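You operate a simulated robot arm through the tools that you are given. There is no shell and no other tool.

You are at the controls of a simulated two-armed robot. One attempt, no reset.

JOB
Zero the counter, then feed both billets in the channel to the lift tray.
Fine: use the FWD and PUSH buttons; the counter ends on 2.

It is judged by the outcome, as a careful person would: the job done as asked, and still so three seconds after it is handed in. It fails if anything else is knocked over, pushed out of place, dropped, spilled or broken.

ROBOT AND FRAMES
Two 7-joint arms with fingered hands on one trunk that stands fixed in place. Base frame: the origin is at the foot of the trunk, x ahead of it, y to its left, z up. Units: mm, degrees, N and s.
The left shoulder is at [29, 182, 1350], the right one opposite. With the tool pointing down near the work surface each hand reaches from about 100 to 340 mm from the base axis, measured 20 degrees to its own side. Payload 3.8 kg a hand.
The TCP of each hand is the grasp point between the finger pads, 30 mm short of the fingertips. In the tool frame z runs along the fingers and y along their closing line. The gripper opens to 104 mm. The gripper's body begins 35 mm behind the TCP. The gripper is a hand of 4 fingers: y runs from the thumb to the fingers, the wrist lies at [-17, -104, -178] in the tool frame, and closing takes about 1.5 s.
Orientation is that of the tool frame in the base frame, as a unit quaternion [x, y, z, w]. With the fingers straight down and the wrist toward the robot, the tool's x, y and z point along [0, 1, 0], [1, 0, 0] and [0, 0, -1] of the base frame.

CONTROLS
- The arms move only by the tool jog_arm. It takes "left_commands", "right_commands" or both (then of equal length, played together; a hand with none holds still); each is a list that holds one entry, the list of rows, each a list of 6 numbers: the shift along the base's x, y, z in units of 40 mm (1.0 is 40 mm), then the turn, a rotation vector about the base's x, y, z in units of 6 degrees (1.0 is 6 degrees). In form: [[[x, y, z, ax, ay, az], ...]]. A call has 1 to 20 rows; each row shifts and turns the commanded pose from where the row before left it. "left_fingers" and "right_fingers" are, for a hand that has rows, the gripper command, from -1 (fully open) to 1 (shut), values between in proportion, set as the call begins (left out, the last holds). A call with a number of a shift or a turn outside -1 to 1 is refused whole. A row lasts 0.2 s, in which the tool goes at most 50 mm and 8.6 degrees; a call with a longer step from one row to the next is refused whole, and so is a gripper value outside its range. Where a pose cannot be reached the arm comes as near as it can. A force on the tool above 40 N (or 10 N above the force at the start of the call, whichever is more), or a blocked arm, ends the call early, and 0.2 s more pass. The fingers move at their own pace (about 72 mm/s each) and stop on an object; they squeeze with about 31 N. The grip force told is the motor's: it shows also when the fingers shut on nothing. Time passes only in rows, and 0.2 s behind the last, so rows that do not move let the fingers close. It gives the time, the measured TCP pose, the force on the tool (base axes), the opening and the grip force at its end, in the units of the frame above (readings bear some noise), with the torque about the TCP (base axes, N m) and any sound that the robot's microphone picked up.
- Cameras (640 x 400 px; columns grow to the right, rows downward): "scene" is now at [101.2, -42.3, 1546]; the picture's right is [-0.40, -0.92, 0.00], its down [-0.46, 0.20, -0.87] and it looks along [0.79, -0.34, -0.50] (base axes); focal length 214 px, centre (320, 200). "left" rides on the left gripper at [-66, -90, -126] in its tool frame; the picture's right is [-0.78, -0.30, 0.56], its down [0.57, -0.70, 0.42] and it looks along [0.26, 0.65, 0.71] (tool axes); focal length 275 px, centre (320, 200). "right" rides on the right gripper at [66, -90, -126] in its tool frame; the picture's right is [-0.78, 0.30, -0.56], its down [-0.57, -0.70, 0.42] and it looks along [-0.26, 0.65, 0.71] (tool axes); focal length 275 px, centre (320, 200). There is no depth. A picture from a camera that has moved, and an enlarged one, comes with that camera's place and axes in the base frame and with its lens. The place of the scene camera against the robot may be out by one fixed shift of up to 18 mm in any direction.
- camera(camera): a new picture of that camera. The clock stands still meanwhile.
- raise_lower(by): slides the trunk up (or, below 0, down) by that many mm; the arms and the scene camera ride with it, the base frame stays. It gives what a move gives, with no picture.
- set_fingers(index, middle, ring, thumb_bend, thumb_turn, hand): sets how far each is bent, from 0 (flat) to 1 (curled in); at 0.3 the hand is open as for a grip, at 0.7 the pads meet at the TCP. One left out holds its place. A second passes; each finger stops where it meets its share of the squeeze, and holds until it gets a number again. A gripper value or a shape takes the hand back. It gives what a move gives, with no picture; readings hold the bend of each and the force on the fingers (four entries, about 0 where the hand has none), thumb and palm. thumb_turn goes from beside the hand (0) to across from the fingers (1), as for a grip.
- preshape(shape, hand): the hand has 4 fingers and takes this shape, open, in about a second: jaw (thumb against the fingers, like two jaws); tri (thumb and two fingers); tip (a fingertip pinch); poke (one finger out to press); point (the index stretched); flat (the hand flat); cup (the hand cupped); fist (a fist). The gripper value then closes the fingers along that shape, each until it touches; the sizes above hold for jaw. It gives what a move gives, with no picture.
- pan_tilt(pan, tilt): turns the head with the scene camera to pan (to the left, within 86 degrees either way) and tilt (down, from -29 to 69), counted from straight ahead of the robot. It gives what a move gives.
- inspect(camera, box): a new picture of the part [left, top, right, bottom] of that camera's present view, enlarged. The clock stands still meanwhile.
- sign_off(): hands the job in; it is judged then, once.

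Nothing tells you positions but the pictures and the camera data. Unless the task says otherwise, let go and move clear before handing in.

The tools are called after "Call:" by a JSON object that holds its "api" and its "payload". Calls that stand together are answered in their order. jog_arm: Moves the arms, as the interface text tells. Its arguments: {"type":"object","properties":{"left_commands":{"type":"array"},"left_fingers":{"type":"number"},"right_commands":{"type":"array"},"right_fingers":{"type":"number"}},"required":[]} The other tools are called the same way: raise_lower (by) slides the trunk up or down; preshape (shape, hand) gives the hand a shape; set_fingers (index, middle, ring, thumb_bend, thumb_turn, hand) moves the fingers one by one; pan_tilt (pan, tilt) turns the head that bears the scene camera; camera (camera) takes a picture; inspect (camera, box) takes an enlarged picture of a part of a camera's view; sign_off () hands the job in.

At the start:

```text
time_s: 0.0
left_tool_pos: [430.3, -9.3, 1443.2]
left_orientation: [0.706, 0.708, 0.0, 0.0]
left_ft_force: [0.0, -0.5, -0.1]
left_moment: [0.0, 0.0, 0.04]
left_gripper_width: 103.8
left_gripper_force: 0.0
left_shape: jaw
left_bend: [0.3, 0.3, 0.3, 0.3, 0.97]
left_finger forces: [0.1, 0.0, 0.0, 0.0, 0.1, 0.0]
right_tool_pos: [354.8, -456.4, 1428.8]
right_orientation: [0.707, 0.708, 0.0, 0.0]
right_ft_force: [-0.3, -0.1, 0.4]
right_moment: [0.0, 0.02, 0.0]
right_gripper_width: 103.5
right_gripper_force: 0.1
right_shape: jaw
right_bend: [0.3, 0.3, 0.3, 0.3, 0.97]
right_finger forces: [0.0, 0.0, 0.0, 0.0, 0.0, 0.0]
trunk travel left (down, up): [-500.0, 256.0]
head pan, tilt: [-23.5, 30.1]
```

scene: 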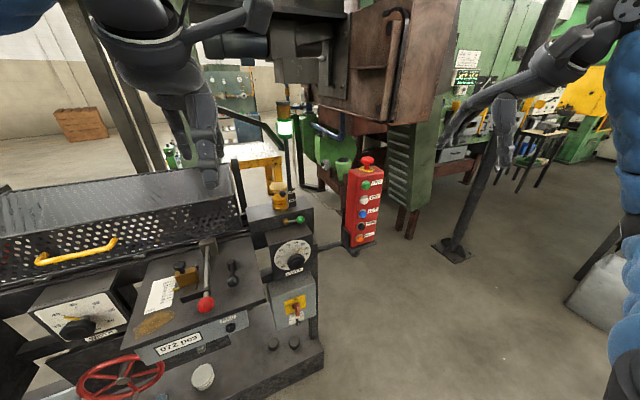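
right: 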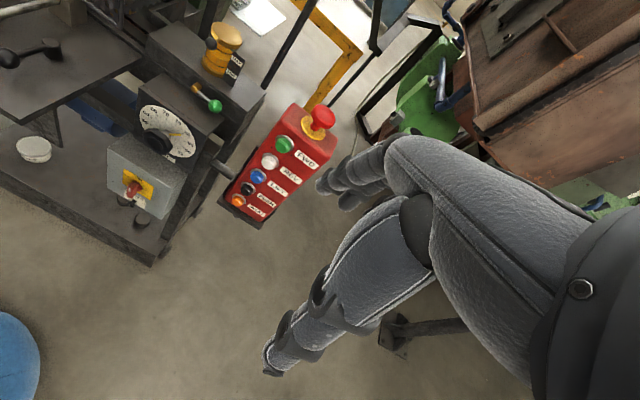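
left: 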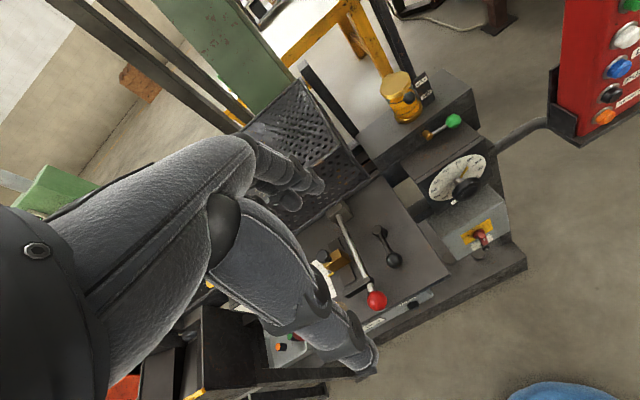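

I see a workshop machine on the left with a channel or chute, and a red pendant with coloured buttons (FWD, REV, ... PUSH ...). First I'll take enlarged pictures to find the counter, the channel, the billets and the button labels.

Call:
{"api": "inspect", "payload": {"camera": "scene", "box": [320, 140, 420, 260]}}

Call:
{"api": "inspect", "payload": {"camera": "scene", "box": [0, 220, 340, 400]}}

Call:
{"api": "inspect", "payload": {"camera": "right", "box": [200, 80, 360, 240]}}

Call:
{"api": "inspect", "payload": {"camera": "left", "box": [240, 60, 560, 360]}}

```text
3.33 times, centred on (370, 200) of scene
camera zoom: at [101.2, -42.3, 1546.0], right [-0.4, -0.92, 0.0], down [-0.46, 0.2, -0.87], along [0.79, -0.34, -0.5], focal length 715 px, centre (153, 200)
```

zoom: 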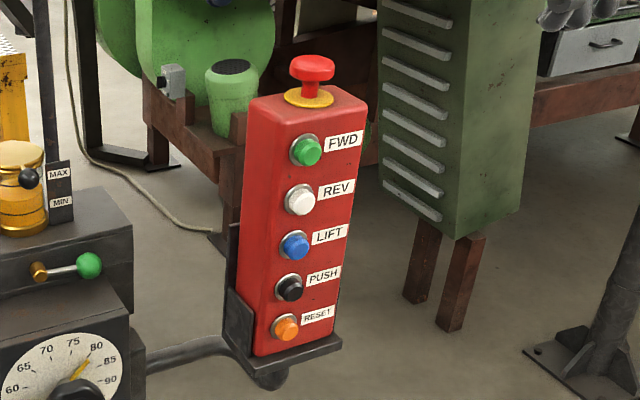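

```text
1.88 times, centred on (170, 310) of scene
camera zoom: at [101.2, -42.3, 1546.0], right [-0.4, -0.92, 0.0], down [-0.46, 0.2, -0.87], along [0.79, -0.34, -0.5], focal length 404 px, centre (602, -7)
```

zoom: 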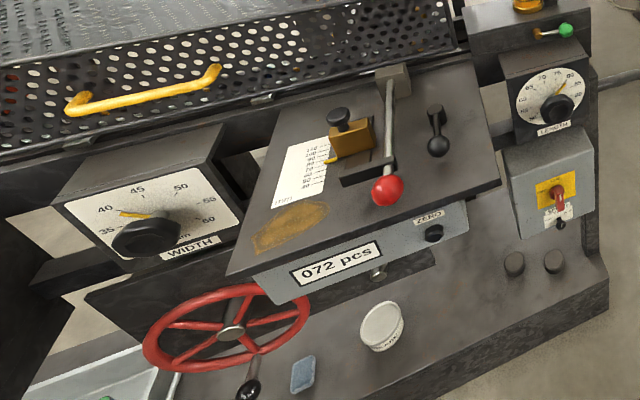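

```text
2.50 times, centred on (280, 160) of right
camera zoom: at [264.9, -390.6, 1554.3], right [0.3, -0.78, 0.56], down [-0.7, -0.57, -0.42], along [0.65, -0.26, -0.71], focal length 688 px, centre (420, 300)
```

zoom: 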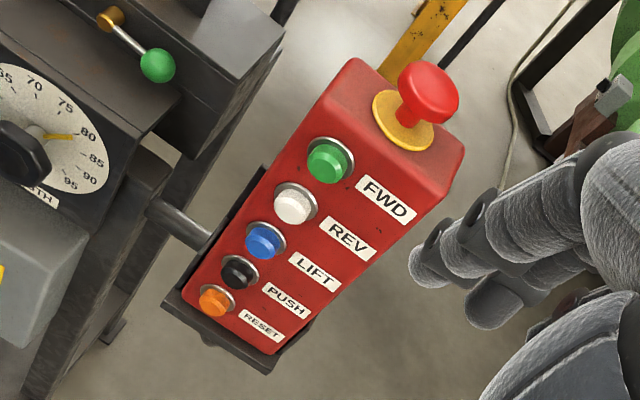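

```text
1.33 times, centred on (400, 210) of left
camera zoom: at [341.1, -76.2, 1570.0], right [-0.3, -0.78, -0.56], down [-0.7, 0.57, -0.42], along [0.65, 0.27, -0.71], focal length 367 px, centre (213, 187)
```

zoom: 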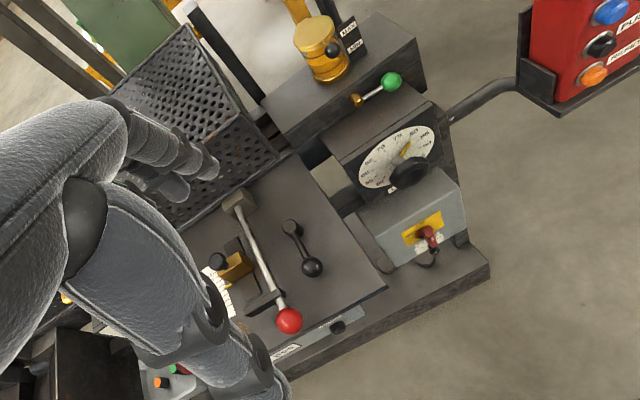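

The pendant reads FWD, REV, LIFT, PUSH and RESET. The counter reads "072 pcs" with a ZERO knob beside it. The channel, billets and lift tray aren't in view yet, so I'll pan around to find them.

Call:
{"api": "pan_tilt", "payload": {"pan": 25, "tilt": 35}}

Call:
{"api": "camera", "payload": {"camera": "scene"}}

Call:
{"api": "pan_tilt", "payload": {"pan": 70, "tilt": 35}}

Call:
{"api": "camera", "payload": {"camera": "scene"}}

```text
time_s: 1.2
left_tool_pos: [430.6, -9.6, 1443.7]
left_orientation: [0.707, 0.707, 0.0, 0.0]
left_ft_force: [-0.2, -0.2, 0.0]
left_moment: [0.02, 0.03, 0.01]
left_gripper_width: 103.6
left_gripper_force: 0.1
left_shape: jaw
left_bend: [0.3, 0.3, 0.3, 0.3, 0.97]
left_finger forces: [0.0, 0.1, 0.0, 0.1, 0.1, 0.1]
right_tool_pos: [354.6, -457.2, 1428.1]
right_orientation: [0.707, 0.707, 0.0, 0.0]
right_ft_force: [-0.2, -0.8, -0.3]
right_moment: [0.01, 0.02, 0.01]
right_gripper_width: 103.8
right_gripper_force: 0.0
right_shape: jaw
right_bend: [0.3, 0.3, 0.3, 0.3, 0.97]
right_finger forces: [0.1, 0.0, 0.0, 0.1, 0.1, 0.0]
trunk travel left (down, up): [-500.0, 256.0]
head pan, tilt: [25.0, 35.0]
```

```text
taken
camera scene: at [98.2, 30.9, 1538.4], right [0.42, -0.91, 0.0], down [-0.52, -0.24, -0.82], along [0.74, 0.35, -0.57], focal length 214 px, centre (320, 200)
```

scene: 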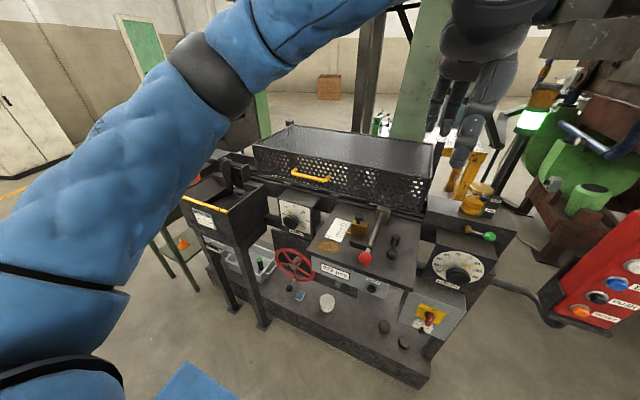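

```text
time_s: 2.3
left_tool_pos: [430.0, -10.6, 1442.8]
left_orientation: [0.706, 0.708, 0.0, 0.0]
left_ft_force: [-0.1, 0.0, -0.2]
left_moment: [0.02, 0.0, -0.01]
left_gripper_width: 103.5
left_gripper_force: 0.0
left_shape: jaw
left_bend: [0.3, 0.3, 0.3, 0.3, 0.97]
left_finger forces: [0.0, 0.0, 0.0, 0.0, 0.1, 0.0]
right_tool_pos: [354.9, -456.2, 1427.4]
right_orientation: [0.708, 0.707, 0.0, -0.001]
right_ft_force: [0.1, 0.0, 0.2]
right_moment: [0.0, -0.01, 0.0]
right_gripper_width: 103.5
right_gripper_force: 0.1
right_shape: jaw
right_bend: [0.3, 0.3, 0.3, 0.3, 0.97]
right_finger forces: [0.0, 0.1, 0.1, 0.1, 0.0, 0.0]
trunk travel left (down, up): [-500.0, 256.0]
head pan, tilt: [70.0, 35.0]
```

```text
taken
camera scene: at [48.5, 76.5, 1538.4], right [0.94, -0.34, 0.0], down [-0.2, -0.54, -0.82], along [0.28, 0.77, -0.57], focal length 214 px, centre (320, 200)
```

scene: 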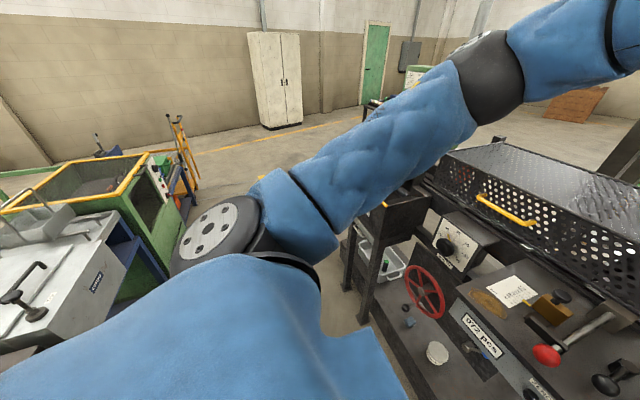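

The machine is straight ahead, with a perforated guard on top, a small chute or table to its left and furnace-like equipment to its right. I'll look at the middle and right next.

Call:
{"api": "pan_tilt", "payload": {"pan": 0, "tilt": 30}}

Call:
{"api": "camera", "payload": {"camera": "scene"}}

Call:
{"api": "inspect", "payload": {"camera": "scene", "box": [100, 100, 420, 300]}}

Call:
{"api": "pan_tilt", "payload": {"pan": -45, "tilt": 10}}

Call:
{"api": "camera", "payload": {"camera": "scene"}}

Call:
{"api": "pan_tilt", "payload": {"pan": -80, "tilt": 30}}

Call:
{"api": "camera", "payload": {"camera": "scene"}}

```text
time_s: 3.7
left_tool_pos: [430.3, -9.8, 1443.1]
left_orientation: [0.706, 0.708, 0.0, 0.0]
left_ft_force: [0.4, 0.9, 0.9]
left_moment: [-0.04, -0.02, 0.01]
left_gripper_width: 103.7
left_gripper_force: 0.0
left_shape: jaw
left_bend: [0.3, 0.3, 0.3, 0.3, 0.97]
left_finger forces: [0.0, 0.0, 0.0, 0.0, 0.0, 0.0]
right_tool_pos: [355.8, -455.9, 1428.4]
right_orientation: [0.707, 0.708, 0.0, -0.001]
right_ft_force: [-0.9, -0.1, -0.8]
right_moment: [0.02, -0.03, 0.03]
right_gripper_width: 103.9
right_gripper_force: 0.1
right_shape: jaw
right_bend: [0.3, 0.3, 0.3, 0.3, 0.97]
right_finger forces: [0.0, 0.0, 0.0, 0.0, 0.0, 0.0]
trunk travel left (down, up): [-500.0, 256.0]
head pan, tilt: [0.0, 30.0]
```

```text
taken
camera scene: at [108.8, -6.1, 1546.2], right [0.0, -1.0, 0.0], down [-0.5, 0.0, -0.87], along [0.87, 0.0, -0.5], focal length 214 px, centre (320, 200)
```

scene: 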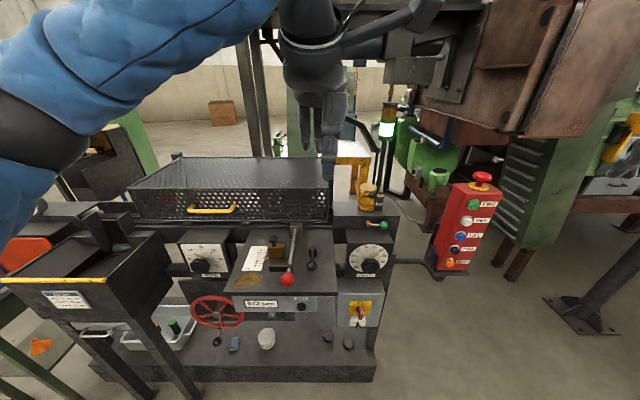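

```text
2.00 times, centred on (260, 200) of scene
camera zoom: at [108.8, -6.1, 1546.2], right [0.0, -1.0, 0.0], down [-0.5, 0.0, -0.87], along [0.87, 0.0, -0.5], focal length 429 px, centre (440, 200)
```

zoom: 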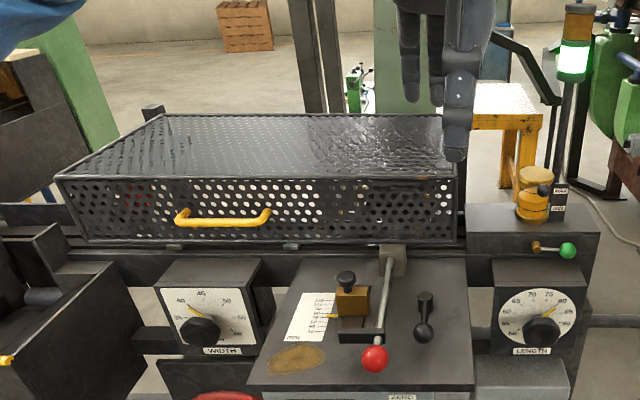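

```text
time_s: 4.8
left_tool_pos: [429.8, -9.5, 1443.6]
left_orientation: [0.706, 0.708, 0.001, 0.0]
left_ft_force: [0.1, -0.3, -0.1]
left_moment: [-0.01, 0.03, 0.05]
left_gripper_width: 103.6
left_gripper_force: 0.2
left_shape: jaw
left_bend: [0.3, 0.3, 0.3, 0.3, 0.97]
left_finger forces: [0.1, 0.0, 0.0, 0.0, 0.0, 0.0]
right_tool_pos: [354.4, -456.9, 1428.4]
right_orientation: [0.707, 0.707, 0.0, 0.0]
right_ft_force: [-0.2, 0.0, -0.7]
right_moment: [0.02, -0.02, -0.01]
right_gripper_width: 103.8
right_gripper_force: 0.1
right_shape: jaw
right_bend: [0.3, 0.3, 0.3, 0.3, 0.97]
right_finger forces: [0.0, 0.0, 0.0, 0.1, 0.0, 0.1]
trunk travel left (down, up): [-500.0, 256.0]
head pan, tilt: [-45.0, 10.0]
```

```text
taken
camera scene: at [84.2, -71.9, 1578.5], right [-0.71, -0.71, 0.0], down [-0.12, 0.12, -0.98], along [0.7, -0.7, -0.17], focal length 214 px, centre (320, 200)
```

scene: 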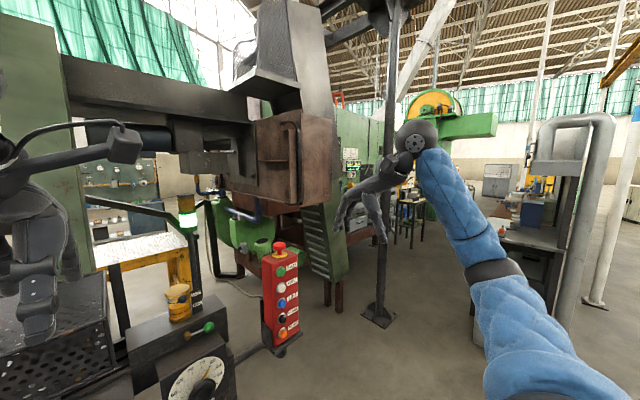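

```text
time_s: 5.8
left_tool_pos: [430.5, -9.9, 1442.9]
left_orientation: [0.707, 0.708, 0.0, 0.001]
left_ft_force: [-0.6, 0.5, -0.3]
left_moment: [-0.01, 0.0, 0.01]
left_gripper_width: 103.5
left_gripper_force: 0.0
left_shape: jaw
left_bend: [0.3, 0.3, 0.3, 0.3, 0.97]
left_finger forces: [0.1, 0.0, 0.1, 0.0, 0.0, 0.1]
right_tool_pos: [354.7, -457.1, 1427.7]
right_orientation: [0.708, 0.706, 0.0, 0.0]
right_ft_force: [0.2, 0.2, 0.3]
right_moment: [0.05, 0.02, 0.02]
right_gripper_width: 103.6
right_gripper_force: 0.0
right_shape: jaw
right_bend: [0.3, 0.3, 0.3, 0.3, 0.97]
right_finger forces: [0.0, 0.1, 0.1, 0.1, 0.0, 0.0]
trunk travel left (down, up): [-500.0, 256.0]
head pan, tilt: [-80.0, 30.0]
```

```text
taken
camera scene: at [34.2, -95.3, 1546.2], right [-0.98, -0.17, 0.0], down [-0.09, 0.49, -0.87], along [0.15, -0.85, -0.5], focal length 214 px, centre (320, 200)
```

scene: 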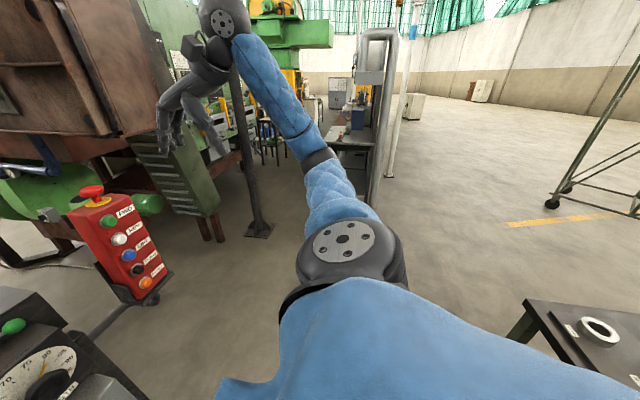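

The stack light is green, and the feeder carries WIDTH and LENGTH dials. I'll zoom in on the guard, the left chute and the counter area to find the billets and the lift tray.

Call:
{"api": "pan_tilt", "payload": {"pan": 10, "tilt": 45}}

Call:
{"api": "camera", "payload": {"camera": "scene"}}

Call:
{"api": "inspect", "payload": {"camera": "scene", "box": [120, 60, 380, 220]}}

Call:
{"api": "inspect", "payload": {"camera": "scene", "box": [0, 120, 200, 320]}}

Call:
{"api": "inspect", "payload": {"camera": "scene", "box": [200, 140, 440, 300]}}

```text
time_s: 7.5
left_tool_pos: [431.6, -9.3, 1443.6]
left_orientation: [0.706, 0.708, 0.001, 0.0]
left_ft_force: [0.4, 0.6, 0.1]
left_moment: [0.01, -0.03, 0.01]
left_gripper_width: 103.6
left_gripper_force: 0.0
left_shape: jaw
left_bend: [0.3, 0.3, 0.3, 0.3, 0.97]
left_finger forces: [0.0, 0.0, 0.1, 0.0, 0.0, 0.0]
right_tool_pos: [355.1, -455.4, 1428.2]
right_orientation: [0.707, 0.707, 0.001, 0.0]
right_ft_force: [-0.3, 0.5, -0.5]
right_moment: [-0.02, -0.03, 0.01]
right_gripper_width: 103.7
right_gripper_force: 0.0
right_shape: jaw
right_bend: [0.3, 0.3, 0.3, 0.3, 0.97]
right_finger forces: [0.0, 0.1, 0.0, 0.0, 0.1, 0.0]
trunk travel left (down, up): [-500.0, 256.0]
head pan, tilt: [10.0, 45.0]
```

```text
taken
camera scene: at [98.4, 7.9, 1523.6], right [0.17, -0.98, 0.0], down [-0.7, -0.12, -0.71], along [0.7, 0.12, -0.71], focal length 214 px, centre (320, 200)
```

scene: 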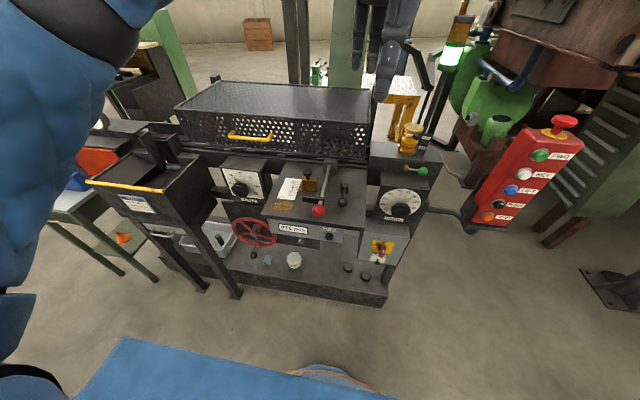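

```text
2.46 times, centred on (250, 140) of scene
camera zoom: at [98.4, 7.9, 1523.6], right [0.17, -0.98, 0.0], down [-0.7, -0.12, -0.71], along [0.7, 0.12, -0.71], focal length 528 px, centre (492, 348)
```

zoom: 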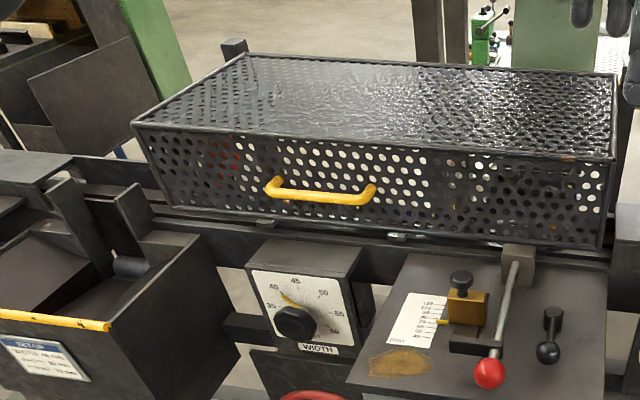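

```text
2.00 times, centred on (100, 220) of scene
camera zoom: at [98.4, 7.9, 1523.6], right [0.17, -0.98, 0.0], down [-0.7, -0.12, -0.71], along [0.7, 0.12, -0.71], focal length 429 px, centre (760, 160)
```

zoom: 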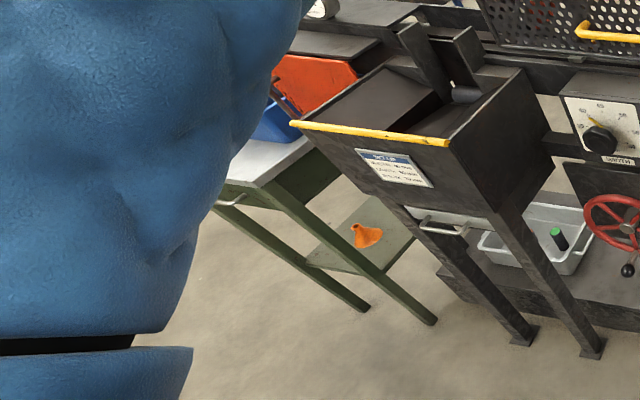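

```text
2.50 times, centred on (320, 220) of scene
camera zoom: at [98.4, 7.9, 1523.6], right [0.17, -0.98, 0.0], down [-0.7, -0.12, -0.71], along [0.7, 0.12, -0.71], focal length 536 px, centre (320, 150)
```

zoom: 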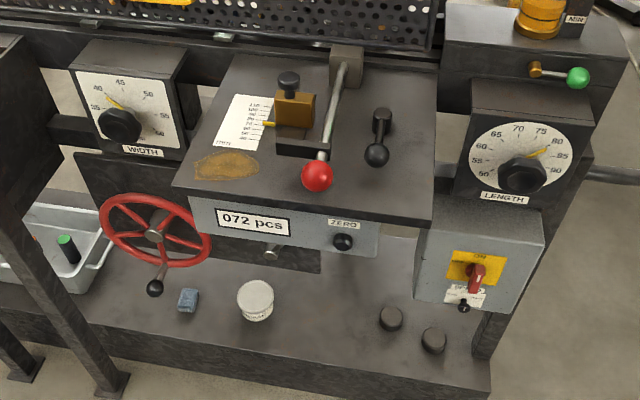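

There's a SET-UP card on the left hopper and a scale card on the panel. I'll read both before touching anything.

Call:
{"api": "inspect", "payload": {"camera": "scene", "box": [110, 190, 165, 222]}}

Call:
{"api": "inspect", "payload": {"camera": "scene", "box": [270, 170, 350, 220]}}

Call:
{"api": "inspect", "payload": {"camera": "scene", "box": [265, 215, 345, 265]}}

Call:
{"api": "inspect", "payload": {"camera": "scene", "box": [360, 180, 440, 280]}}

Call:
{"api": "inspect", "payload": {"camera": "scene", "box": [85, 110, 225, 200]}}

Call:
{"api": "inspect", "payload": {"camera": "scene", "box": [170, 70, 280, 170]}}

Call:
{"api": "inspect", "payload": {"camera": "scene", "box": [270, 70, 380, 170]}}

```text
11.64 times, centred on (138, 206) of scene
camera zoom: at [98.4, 7.9, 1523.6], right [0.17, -0.98, 0.0], down [-0.7, -0.12, -0.71], along [0.7, 0.12, -0.71], focal length 2496 px, centre (2444, 130)
```

zoom: 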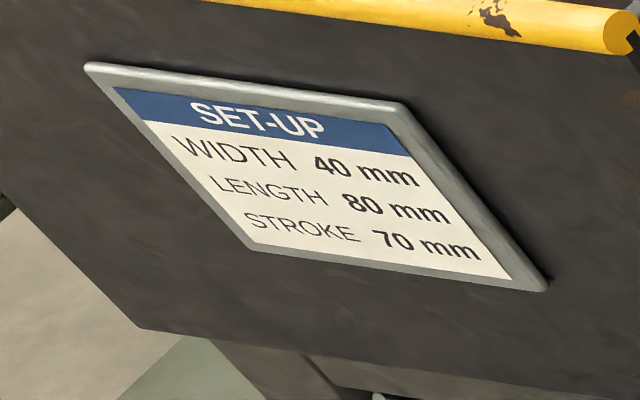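

```text
8.00 times, centred on (310, 195) of scene
camera zoom: at [98.4, 7.9, 1523.6], right [0.17, -0.98, 0.0], down [-0.7, -0.12, -0.71], along [0.7, 0.12, -0.71], focal length 1716 px, centre (400, 240)
```

zoom: 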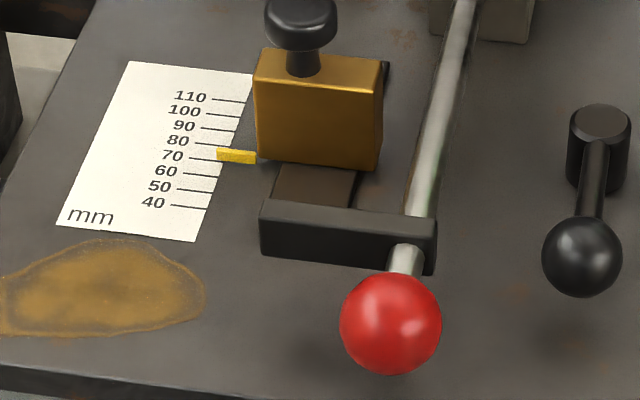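

```text
8.00 times, centred on (305, 240) of scene
camera zoom: at [98.4, 7.9, 1523.6], right [0.17, -0.98, 0.0], down [-0.7, -0.12, -0.71], along [0.7, 0.12, -0.71], focal length 1716 px, centre (440, -120)
```

zoom: 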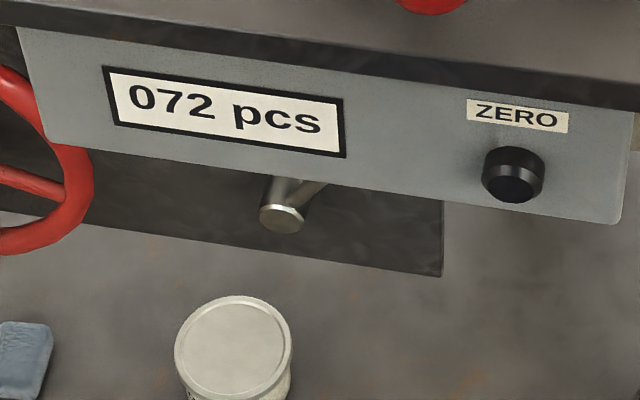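

```text
4.00 times, centred on (400, 230) of scene
camera zoom: at [98.4, 7.9, 1523.6], right [0.17, -0.98, 0.0], down [-0.7, -0.12, -0.71], along [0.7, 0.12, -0.71], focal length 858 px, centre (0, 80)
```

zoom: 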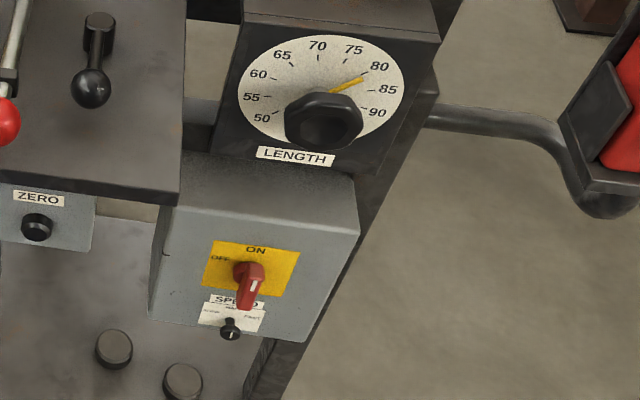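

```text
4.44 times, centred on (155, 155) of scene
camera zoom: at [98.4, 7.9, 1523.6], right [0.17, -0.98, 0.0], down [-0.7, -0.12, -0.71], along [0.7, 0.12, -0.71], focal length 953 px, centre (1053, 400)
```

zoom: 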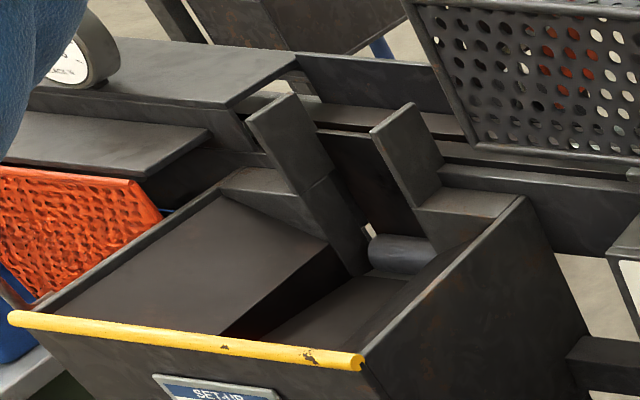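

```text
4.00 times, centred on (225, 120) of scene
camera zoom: at [98.4, 7.9, 1523.6], right [0.17, -0.98, 0.0], down [-0.7, -0.12, -0.71], along [0.7, 0.12, -0.71], focal length 858 px, centre (700, 520)
```

zoom: 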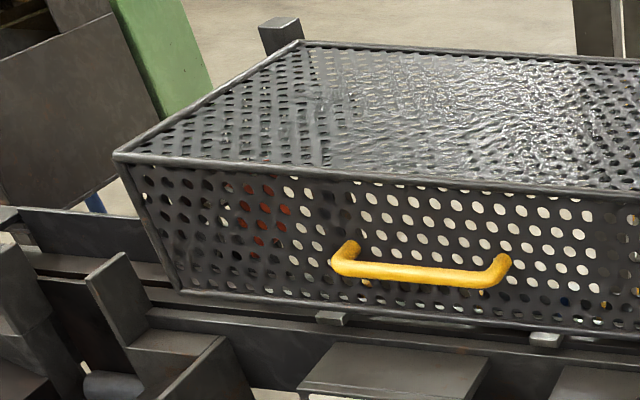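

```text
4.00 times, centred on (325, 120) of scene
camera zoom: at [98.4, 7.9, 1523.6], right [0.17, -0.98, 0.0], down [-0.7, -0.12, -0.71], along [0.7, 0.12, -0.71], focal length 858 px, centre (300, 520)
```

zoom: 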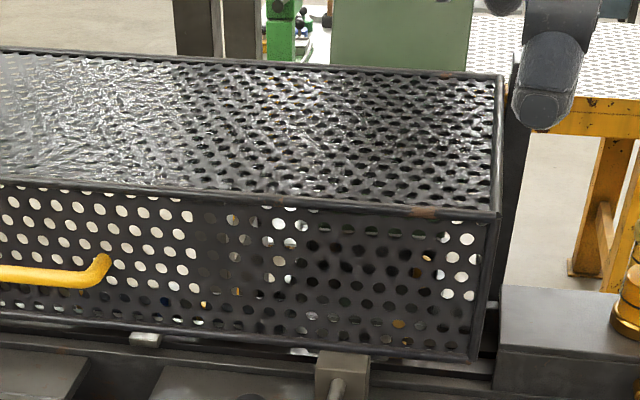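

The SET-UP card says WIDTH 40, LENGTH 80 and STROKE 70. STROKE looks right at 70. I'll check the WIDTH and LENGTH dials, the switch box and the stack light.

Call:
{"api": "inspect", "payload": {"camera": "scene", "box": [215, 150, 275, 210]}}

Call:
{"api": "inspect", "payload": {"camera": "scene", "box": [375, 180, 425, 225]}}

Call:
{"api": "inspect", "payload": {"camera": "scene", "box": [360, 230, 405, 270]}}

Call:
{"api": "inspect", "payload": {"camera": "scene", "box": [380, 100, 460, 190]}}

Call:
{"api": "inspect", "payload": {"camera": "scene", "box": [420, 0, 500, 80]}}

Call:
{"api": "inspect", "payload": {"camera": "scene", "box": [460, 105, 600, 235]}}

```text
6.67 times, centred on (245, 180) of scene
camera zoom: at [98.4, 7.9, 1523.6], right [0.17, -0.98, 0.0], down [-0.7, -0.12, -0.71], along [0.7, 0.12, -0.71], focal length 1430 px, centre (820, 333)
```

zoom: 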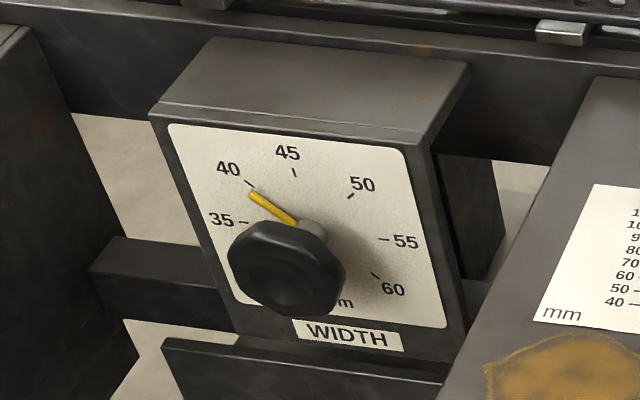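

```text
8.89 times, centred on (400, 202) of scene
camera zoom: at [98.4, 7.9, 1523.6], right [0.17, -0.98, 0.0], down [-0.7, -0.12, -0.71], along [0.7, 0.12, -0.71], focal length 1906 px, centre (-391, 178)
```

zoom: 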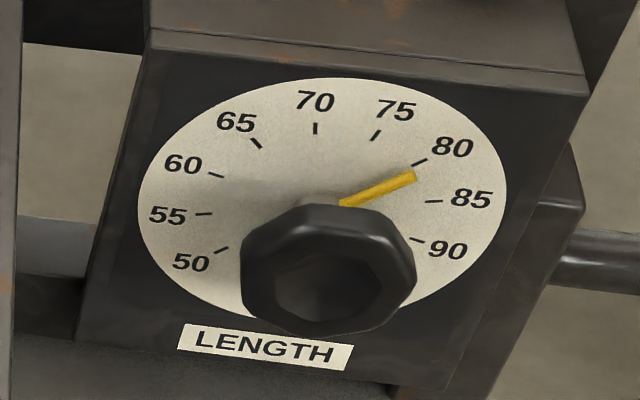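

```text
10.00 times, centred on (382, 250) of scene
camera zoom: at [98.4, 7.9, 1523.6], right [0.17, -0.98, 0.0], down [-0.7, -0.12, -0.71], along [0.7, 0.12, -0.71], focal length 2145 px, centre (-305, -300)
```

zoom: 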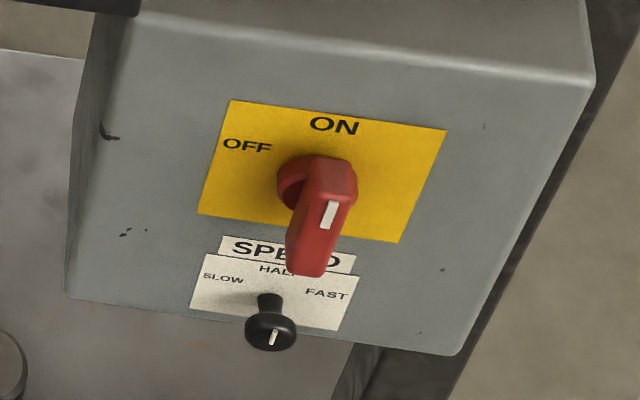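

```text
4.44 times, centred on (420, 145) of scene
camera zoom: at [98.4, 7.9, 1523.6], right [0.17, -0.98, 0.0], down [-0.7, -0.12, -0.71], along [0.7, 0.12, -0.71], focal length 953 px, centre (-124, 444)
```

zoom: 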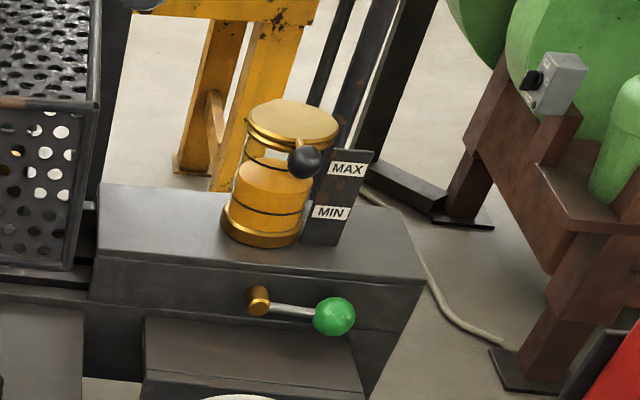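

```text
5.00 times, centred on (460, 40) of scene
camera zoom: at [98.4, 7.9, 1523.6], right [0.17, -0.98, 0.0], down [-0.7, -0.12, -0.71], along [0.7, 0.12, -0.71], focal length 1072 px, centre (-380, 1000)
```

zoom: 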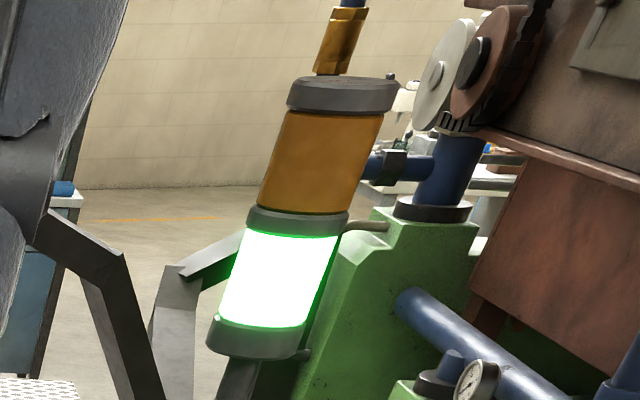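

```text
3.08 times, centred on (530, 170) of scene
camera zoom: at [98.4, 7.9, 1523.6], right [0.17, -0.98, 0.0], down [-0.7, -0.12, -0.71], along [0.7, 0.12, -0.71], focal length 660 px, centre (-326, 292)
```

zoom: 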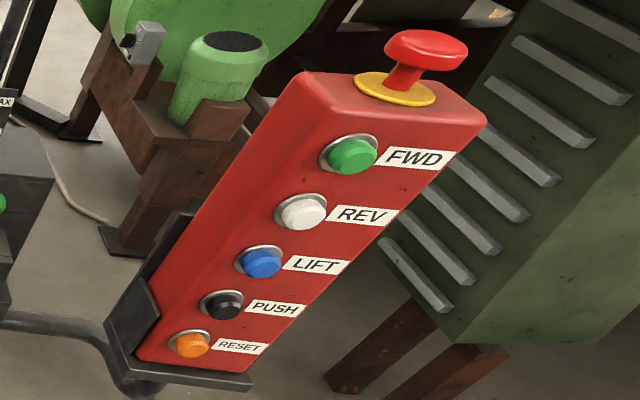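

The settings already match the card: width 40, length 80, stroke 70. Main power is ON and the stack light is green. By triangulation the ZERO knob is near (497, 47, 970), FWD near (591, -409, 1253) and PUSH near (590, -408, 1097), all facing the robot. I'll put both hands in the poke shape and see where the fingertip sits.

Call:
{"api": "preshape", "payload": {"hand": "right", "shape": "poke"}}

Call:
{"api": "preshape", "payload": {"hand": "left", "shape": "poke"}}

Call:
{"api": "camera", "payload": {"camera": "right"}}

Call:
{"api": "camera", "payload": {"camera": "left"}}

Call:
{"api": "pan_tilt", "payload": {"pan": -20, "tilt": 20}}

Call:
{"api": "camera", "payload": {"camera": "scene"}}

```text
time_s: 8.4
left_tool_pos: [431.0, -8.9, 1443.5]
left_orientation: [0.707, 0.707, 0.001, 0.001]
left_ft_force: [0.4, -0.1, -0.8]
left_moment: [0.02, 0.0, -0.01]
left_gripper_width: 103.8
left_gripper_force: 0.0
left_shape: jaw
left_bend: [0.3, 0.3, 0.3, 0.3, 0.97]
left_finger forces: [0.0, 0.0, 0.1, 0.1, 0.0, 0.0]
right_tool_pos: [354.6, -456.2, 1430.2]
right_orientation: [0.707, 0.707, 0.001, 0.0]
right_ft_force: [0.1, 0.0, -0.6]
right_moment: [0.0, 0.0, 0.02]
right_gripper_width: 0.1
right_gripper_force: 0.2
right_shape: poke
right_bend: [0.7, 0.7, 0.99, 1.0, 1.0]
right_finger forces: [0.0, 0.0, 0.0, 0.0, 0.0, 0.0]
trunk travel left (down, up): [-500.0, 256.0]
head pan, tilt: [10.0, 45.0]
```

```text
time_s: 9.3
left_tool_pos: [430.7, -10.4, 1442.9]
left_orientation: [0.707, 0.708, 0.0, 0.0]
left_ft_force: [0.2, -0.3, -0.6]
left_moment: [0.01, 0.02, 0.0]
left_gripper_width: 0.0
left_gripper_force: 0.1
left_shape: poke
left_bend: [0.7, 0.7, 0.99, 1.0, 1.0]
left_finger forces: [0.0, 0.0, 0.0, 0.0, 0.0, 0.0]
right_tool_pos: [355.5, -457.7, 1428.7]
right_orientation: [0.707, 0.707, 0.0, 0.0]
right_ft_force: [-0.2, -0.5, 0.3]
right_moment: [-0.01, 0.0, -0.03]
right_gripper_width: 0.3
right_gripper_force: 0.2
right_shape: poke
right_bend: [0.7, 0.7, 0.99, 1.0, 1.0]
right_finger forces: [0.0, 0.0, 0.0, 0.0, 0.0, 0.2]
trunk travel left (down, up): [-500.0, 256.0]
head pan, tilt: [10.0, 45.0]
```

```text
taken
camera right: at [265.0, -390.6, 1554.3], right [0.3, -0.78, 0.56], down [-0.7, -0.57, -0.42], along [0.65, -0.26, -0.71], focal length 275 px, centre (320, 200)
```

right: 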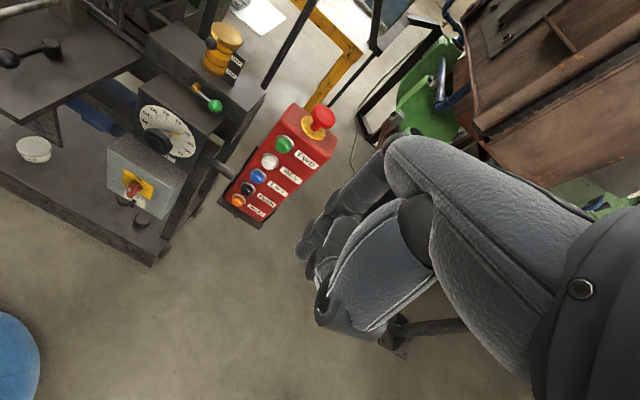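

```text
taken
camera left: at [341.1, -76.2, 1570.0], right [-0.3, -0.78, -0.56], down [-0.7, 0.57, -0.42], along [0.65, 0.27, -0.71], focal length 275 px, centre (320, 200)
```

left: 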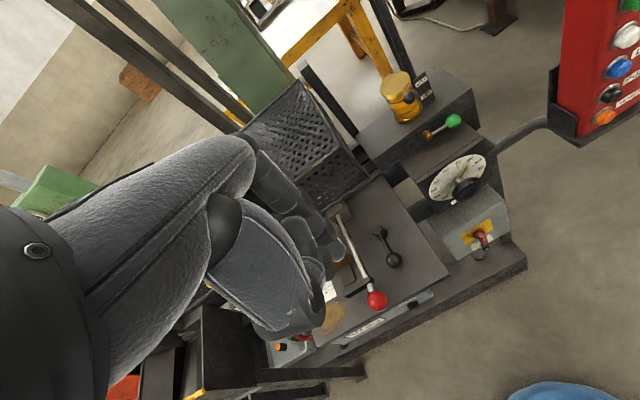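

```text
time_s: 10.2
left_tool_pos: [431.0, -9.8, 1444.1]
left_orientation: [0.706, 0.708, 0.001, 0.0]
left_ft_force: [0.1, -0.5, 0.3]
left_moment: [0.02, 0.01, 0.01]
left_gripper_width: 0.0
left_gripper_force: 0.0
left_shape: poke
left_bend: [0.7, 0.7, 0.99, 1.0, 1.0]
left_finger forces: [0.0, 0.0, 0.1, 0.0, 0.0, 0.1]
right_tool_pos: [354.2, -456.9, 1429.0]
right_orientation: [0.708, 0.707, 0.0, 0.0]
right_ft_force: [-0.3, -0.2, 0.2]
right_moment: [-0.01, 0.02, -0.01]
right_gripper_width: 0.0
right_gripper_force: 0.0
right_shape: poke
right_bend: [0.7, 0.7, 0.99, 1.0, 1.0]
right_finger forces: [0.0, 0.0, 0.1, 0.0, 0.1, 0.0]
trunk travel left (down, up): [-500.0, 256.0]
head pan, tilt: [-20.0, 20.0]
```

```text
taken
camera scene: at [105.9, -37.9, 1562.2], right [-0.34, -0.94, 0.0], down [-0.32, 0.12, -0.94], along [0.88, -0.32, -0.34], focal length 214 px, centre (320, 200)
```

scene: 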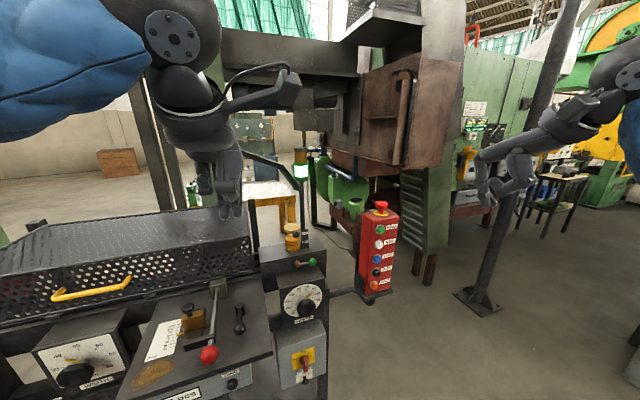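

In the poke shape the fingers close on the tool axis. I'll zoom in on the right hand to see which fingertips stick out.

Call:
{"api": "inspect", "payload": {"camera": "scene", "box": [440, 40, 640, 240]}}

Call:
{"api": "inspect", "payload": {"camera": "right", "box": [260, 120, 460, 360]}}

Call:
{"api": "inspect", "payload": {"camera": "scene", "box": [160, 100, 310, 250]}}

```text
2.00 times, centred on (540, 140) of scene
camera zoom: at [105.9, -37.9, 1562.2], right [-0.34, -0.94, 0.0], down [-0.32, 0.12, -0.94], along [0.88, -0.32, -0.34], focal length 429 px, centre (-120, 320)
```

zoom: 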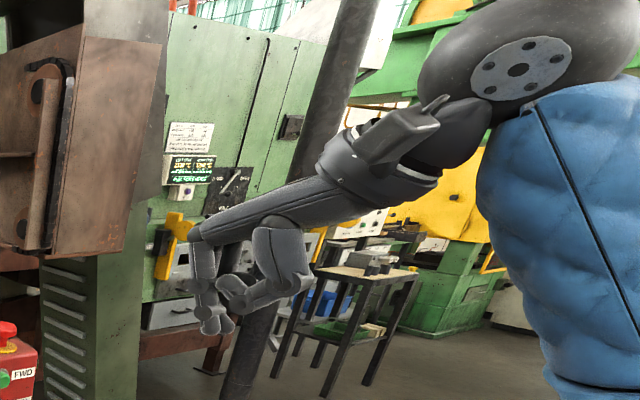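

```text
1.67 times, centred on (360, 240) of right
camera zoom: at [265.0, -390.6, 1554.3], right [0.3, -0.78, 0.56], down [-0.7, -0.57, -0.42], along [0.65, -0.26, -0.71], focal length 459 px, centre (253, 133)
```

zoom: 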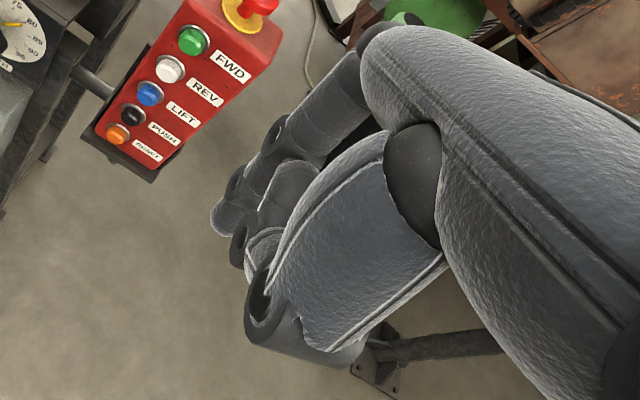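

```text
2.67 times, centred on (235, 175) of scene
camera zoom: at [105.9, -37.9, 1562.2], right [-0.34, -0.94, 0.0], down [-0.32, 0.12, -0.94], along [0.88, -0.32, -0.34], focal length 572 px, centre (547, 267)
```

zoom: 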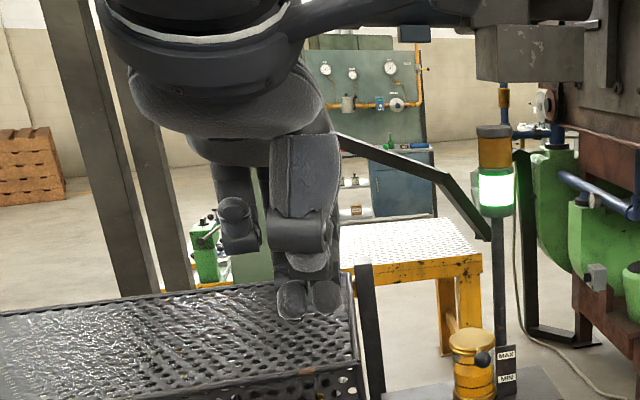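

The poke shape puts two fingertips side by side on the tool axis, which suits pressing. Before acting I want to know what's inside the guarded channel, so I'll look through the perforations from here.

Call:
{"api": "pan_tilt", "payload": {"pan": 10, "tilt": 25}}

Call:
{"api": "inspect", "payload": {"camera": "scene", "box": [170, 160, 290, 250]}}

Call:
{"api": "inspect", "payload": {"camera": "scene", "box": [280, 160, 400, 250]}}

Call:
{"api": "inspect", "payload": {"camera": "scene", "box": [60, 160, 200, 280]}}

Call:
{"api": "inspect", "payload": {"camera": "left", "box": [220, 70, 400, 220]}}

```text
time_s: 11.2
left_tool_pos: [430.5, -10.2, 1443.3]
left_orientation: [0.707, 0.707, 0.0, 0.0]
left_ft_force: [0.2, -0.2, 0.0]
left_moment: [-0.01, 0.01, -0.02]
left_gripper_width: 0.0
left_gripper_force: 0.1
left_shape: poke
left_bend: [0.7, 0.7, 0.99, 1.0, 1.0]
left_finger forces: [0.1, 0.1, 0.0, 0.0, 0.0, 0.0]
right_tool_pos: [354.4, -457.2, 1427.6]
right_orientation: [0.708, 0.707, 0.0, 0.0]
right_ft_force: [0.5, -0.1, -0.8]
right_moment: [-0.02, 0.0, -0.01]
right_gripper_width: 0.2
right_gripper_force: 0.0
right_shape: poke
right_bend: [0.7, 0.7, 0.99, 1.0, 1.0]
right_finger forces: [0.0, 0.0, 0.0, 0.1, 0.0, 0.1]
trunk travel left (down, up): [-500.0, 256.0]
head pan, tilt: [10.0, 25.0]
```

```text
4.44 times, centred on (230, 205) of scene
camera zoom: at [109.1, 9.7, 1554.2], right [0.17, -0.98, 0.0], down [-0.42, -0.07, -0.91], along [0.89, 0.16, -0.42], focal length 953 px, centre (720, 178)
```

zoom: 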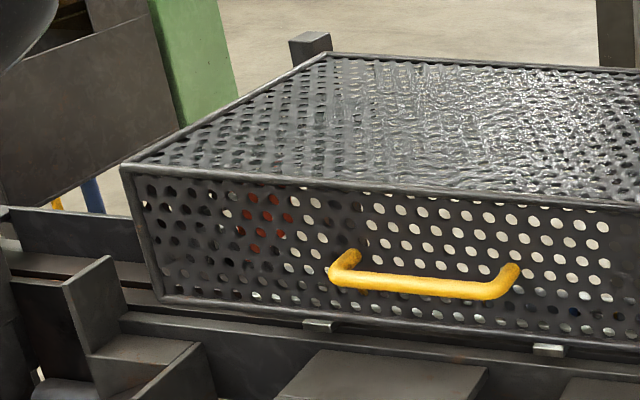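

```text
4.44 times, centred on (340, 205) of scene
camera zoom: at [109.1, 9.7, 1554.2], right [0.17, -0.98, 0.0], down [-0.42, -0.07, -0.91], along [0.89, 0.16, -0.42], focal length 953 px, centre (231, 178)
```

zoom: 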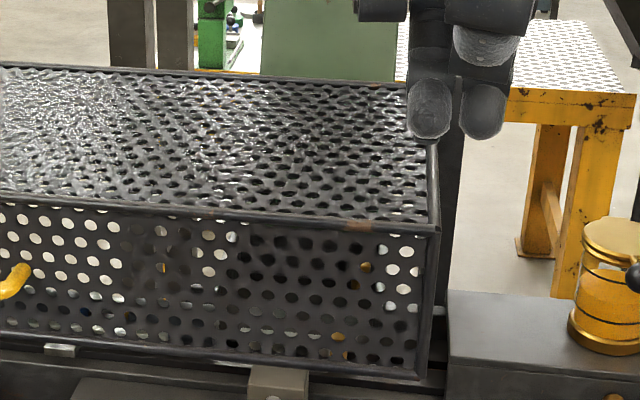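

```text
3.33 times, centred on (130, 220) of scene
camera zoom: at [109.1, 9.7, 1554.2], right [0.17, -0.98, 0.0], down [-0.42, -0.07, -0.91], along [0.89, 0.16, -0.42], focal length 715 px, centre (953, 133)
```

zoom: 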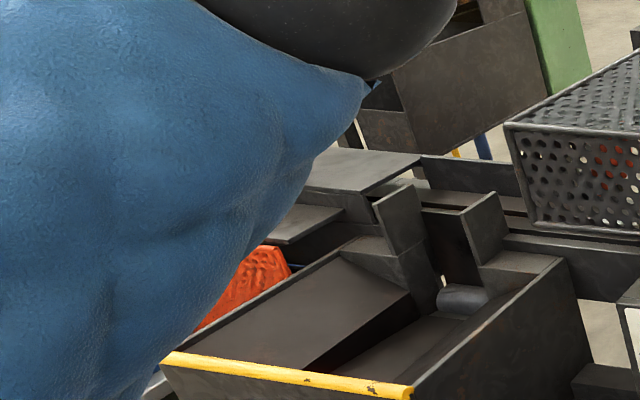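

```text
2.67 times, centred on (310, 145) of left
camera zoom: at [341.1, -76.2, 1570.0], right [-0.3, -0.78, -0.56], down [-0.7, 0.57, -0.42], along [0.65, 0.27, -0.71], focal length 734 px, centre (347, 347)
```

zoom: 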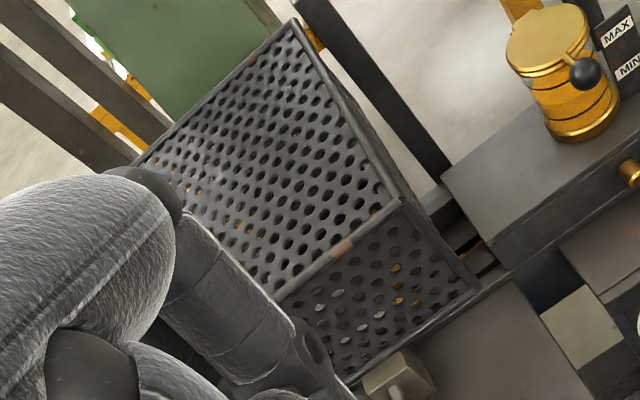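

The guard's front face is at x≈704, well behind the panel, and the lever's red ball is near (508, 81, 1072). For ZERO I'll bring the left hand down in front of the panel at x≈400, tilting the fingers 60° forward, and stop short so I can look again.

Call:
{"api": "jog_arm", "payload": {"left_commands": [[[-0.08, 0.12, -0.9, 0, -1, 0], [-0.08, 0.12, -0.9, 0, -1, 0], [-0.08, 0.12, -0.9, 0, -1, 0], [-0.08, 0.12, -0.9, 0, -1, 0], [-0.08, 0.12, -0.9, 0, -1, 0], [-0.08, 0.12, -0.9, 0, -1, 0], [-0.08, 0.12, -0.9, 0, -1, 0], [-0.08, 0.12, -0.9, 0, -1, 0], [-0.08, 0.12, -0.9, 0, -1, 0], [-0.08, 0.12, -0.9, 0, -1, 0]]]}}

Call:
{"api": "camera", "payload": {"camera": "left"}}

Call:
{"api": "camera", "payload": {"camera": "scene"}}

```text
time_s: 13.4
left_tool_pos: [442.9, -11.8, 1140.6]
left_orientation: [0.616, 0.616, 0.347, 0.347]
left_ft_force: [0.2, -0.2, -0.5]
left_moment: [0.0, -0.01, -0.02]
left_gripper_width: 0.0
left_gripper_force: 0.1
left_shape: poke
left_bend: [0.7, 0.7, 0.99, 1.0, 1.0]
left_finger forces: [0.0, 0.1, 0.0, 0.0, 0.1, 0.0]
left hand out of reach, approached as far as the arm can: row 9, 10
right_tool_pos: [356.8, -456.8, 1429.0]
right_orientation: [0.707, 0.708, -0.001, -0.001]
right_ft_force: [1.3, -0.5, 0.7]
right_moment: [0.01, -0.01, 0.03]
right_gripper_width: 0.1
right_gripper_force: 0.2
right_shape: poke
right_bend: [0.7, 0.7, 0.99, 1.0, 1.0]
right_finger forces: [0.0, 0.1, 0.0, 0.1, 0.0, 0.1]
trunk travel left (down, up): [-500.0, 256.0]
head pan, tilt: [10.0, 25.0]
```

```text
taken
camera left: at [289.0, -76.8, 1129.4], right [0.32, -0.78, -0.54], down [0.0, 0.57, -0.82], along [0.95, 0.26, 0.19], focal length 275 px, centre (320, 200)
```

left: 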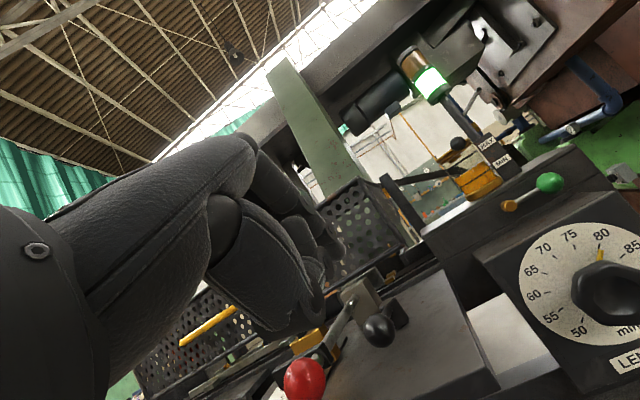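

```text
taken
camera scene: at [110.6, 10.0, 1554.0], right [0.17, -0.98, 0.0], down [-0.42, -0.07, -0.91], along [0.89, 0.16, -0.42], focal length 214 px, centre (320, 200)
```

scene: 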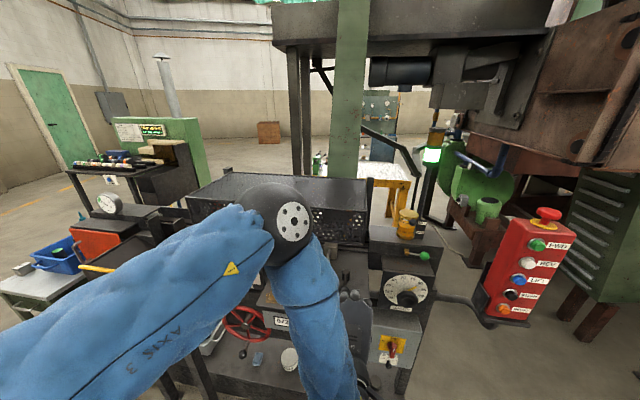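

That pose was out of reach with the shoulder this high: the hand stopped at x=443, z=1140. I'll back the left hand up, then lower the trunk about 200 mm so both arms work closer to shoulder height.

Call:
{"api": "jog_arm", "payload": {"left_commands": [[[-0.2, 0, 0.9, 0, 0, 0], [-0.2, 0, 0.9, 0, 0, 0], [-0.2, 0, 0.9, 0, 0, 0], [-0.2, 0, 0.9, 0, 0, 0], [-0.2, 0, 0.9, 0, 0, 0], [-0.2, 0, 0.9, 0, 0, 0]]]}}

```text
time_s: 14.8
left_tool_pos: [391.7, -9.8, 1356.1]
left_orientation: [0.615, 0.611, 0.353, 0.354]
left_ft_force: [1.0, 0.5, -0.6]
left_moment: [0.0, -0.03, -0.01]
left_gripper_width: 0.0
left_gripper_force: 0.1
left_shape: poke
left_bend: [0.7, 0.7, 0.99, 1.0, 1.0]
left_finger forces: [0.1, 0.0, 0.1, 0.0, 0.0, 0.0]
right_tool_pos: [354.1, -455.5, 1427.7]
right_orientation: [0.707, 0.707, -0.001, -0.001]
right_ft_force: [0.1, 0.0, 0.1]
right_moment: [-0.01, -0.01, -0.02]
right_gripper_width: 0.0
right_gripper_force: 0.0
right_shape: poke
right_bend: [0.7, 0.7, 0.99, 1.0, 1.0]
right_finger forces: [0.0, 0.1, 0.1, 0.0, 0.0, 0.0]
trunk travel left (down, up): [-500.0, 256.0]
head pan, tilt: [10.0, 25.0]
```

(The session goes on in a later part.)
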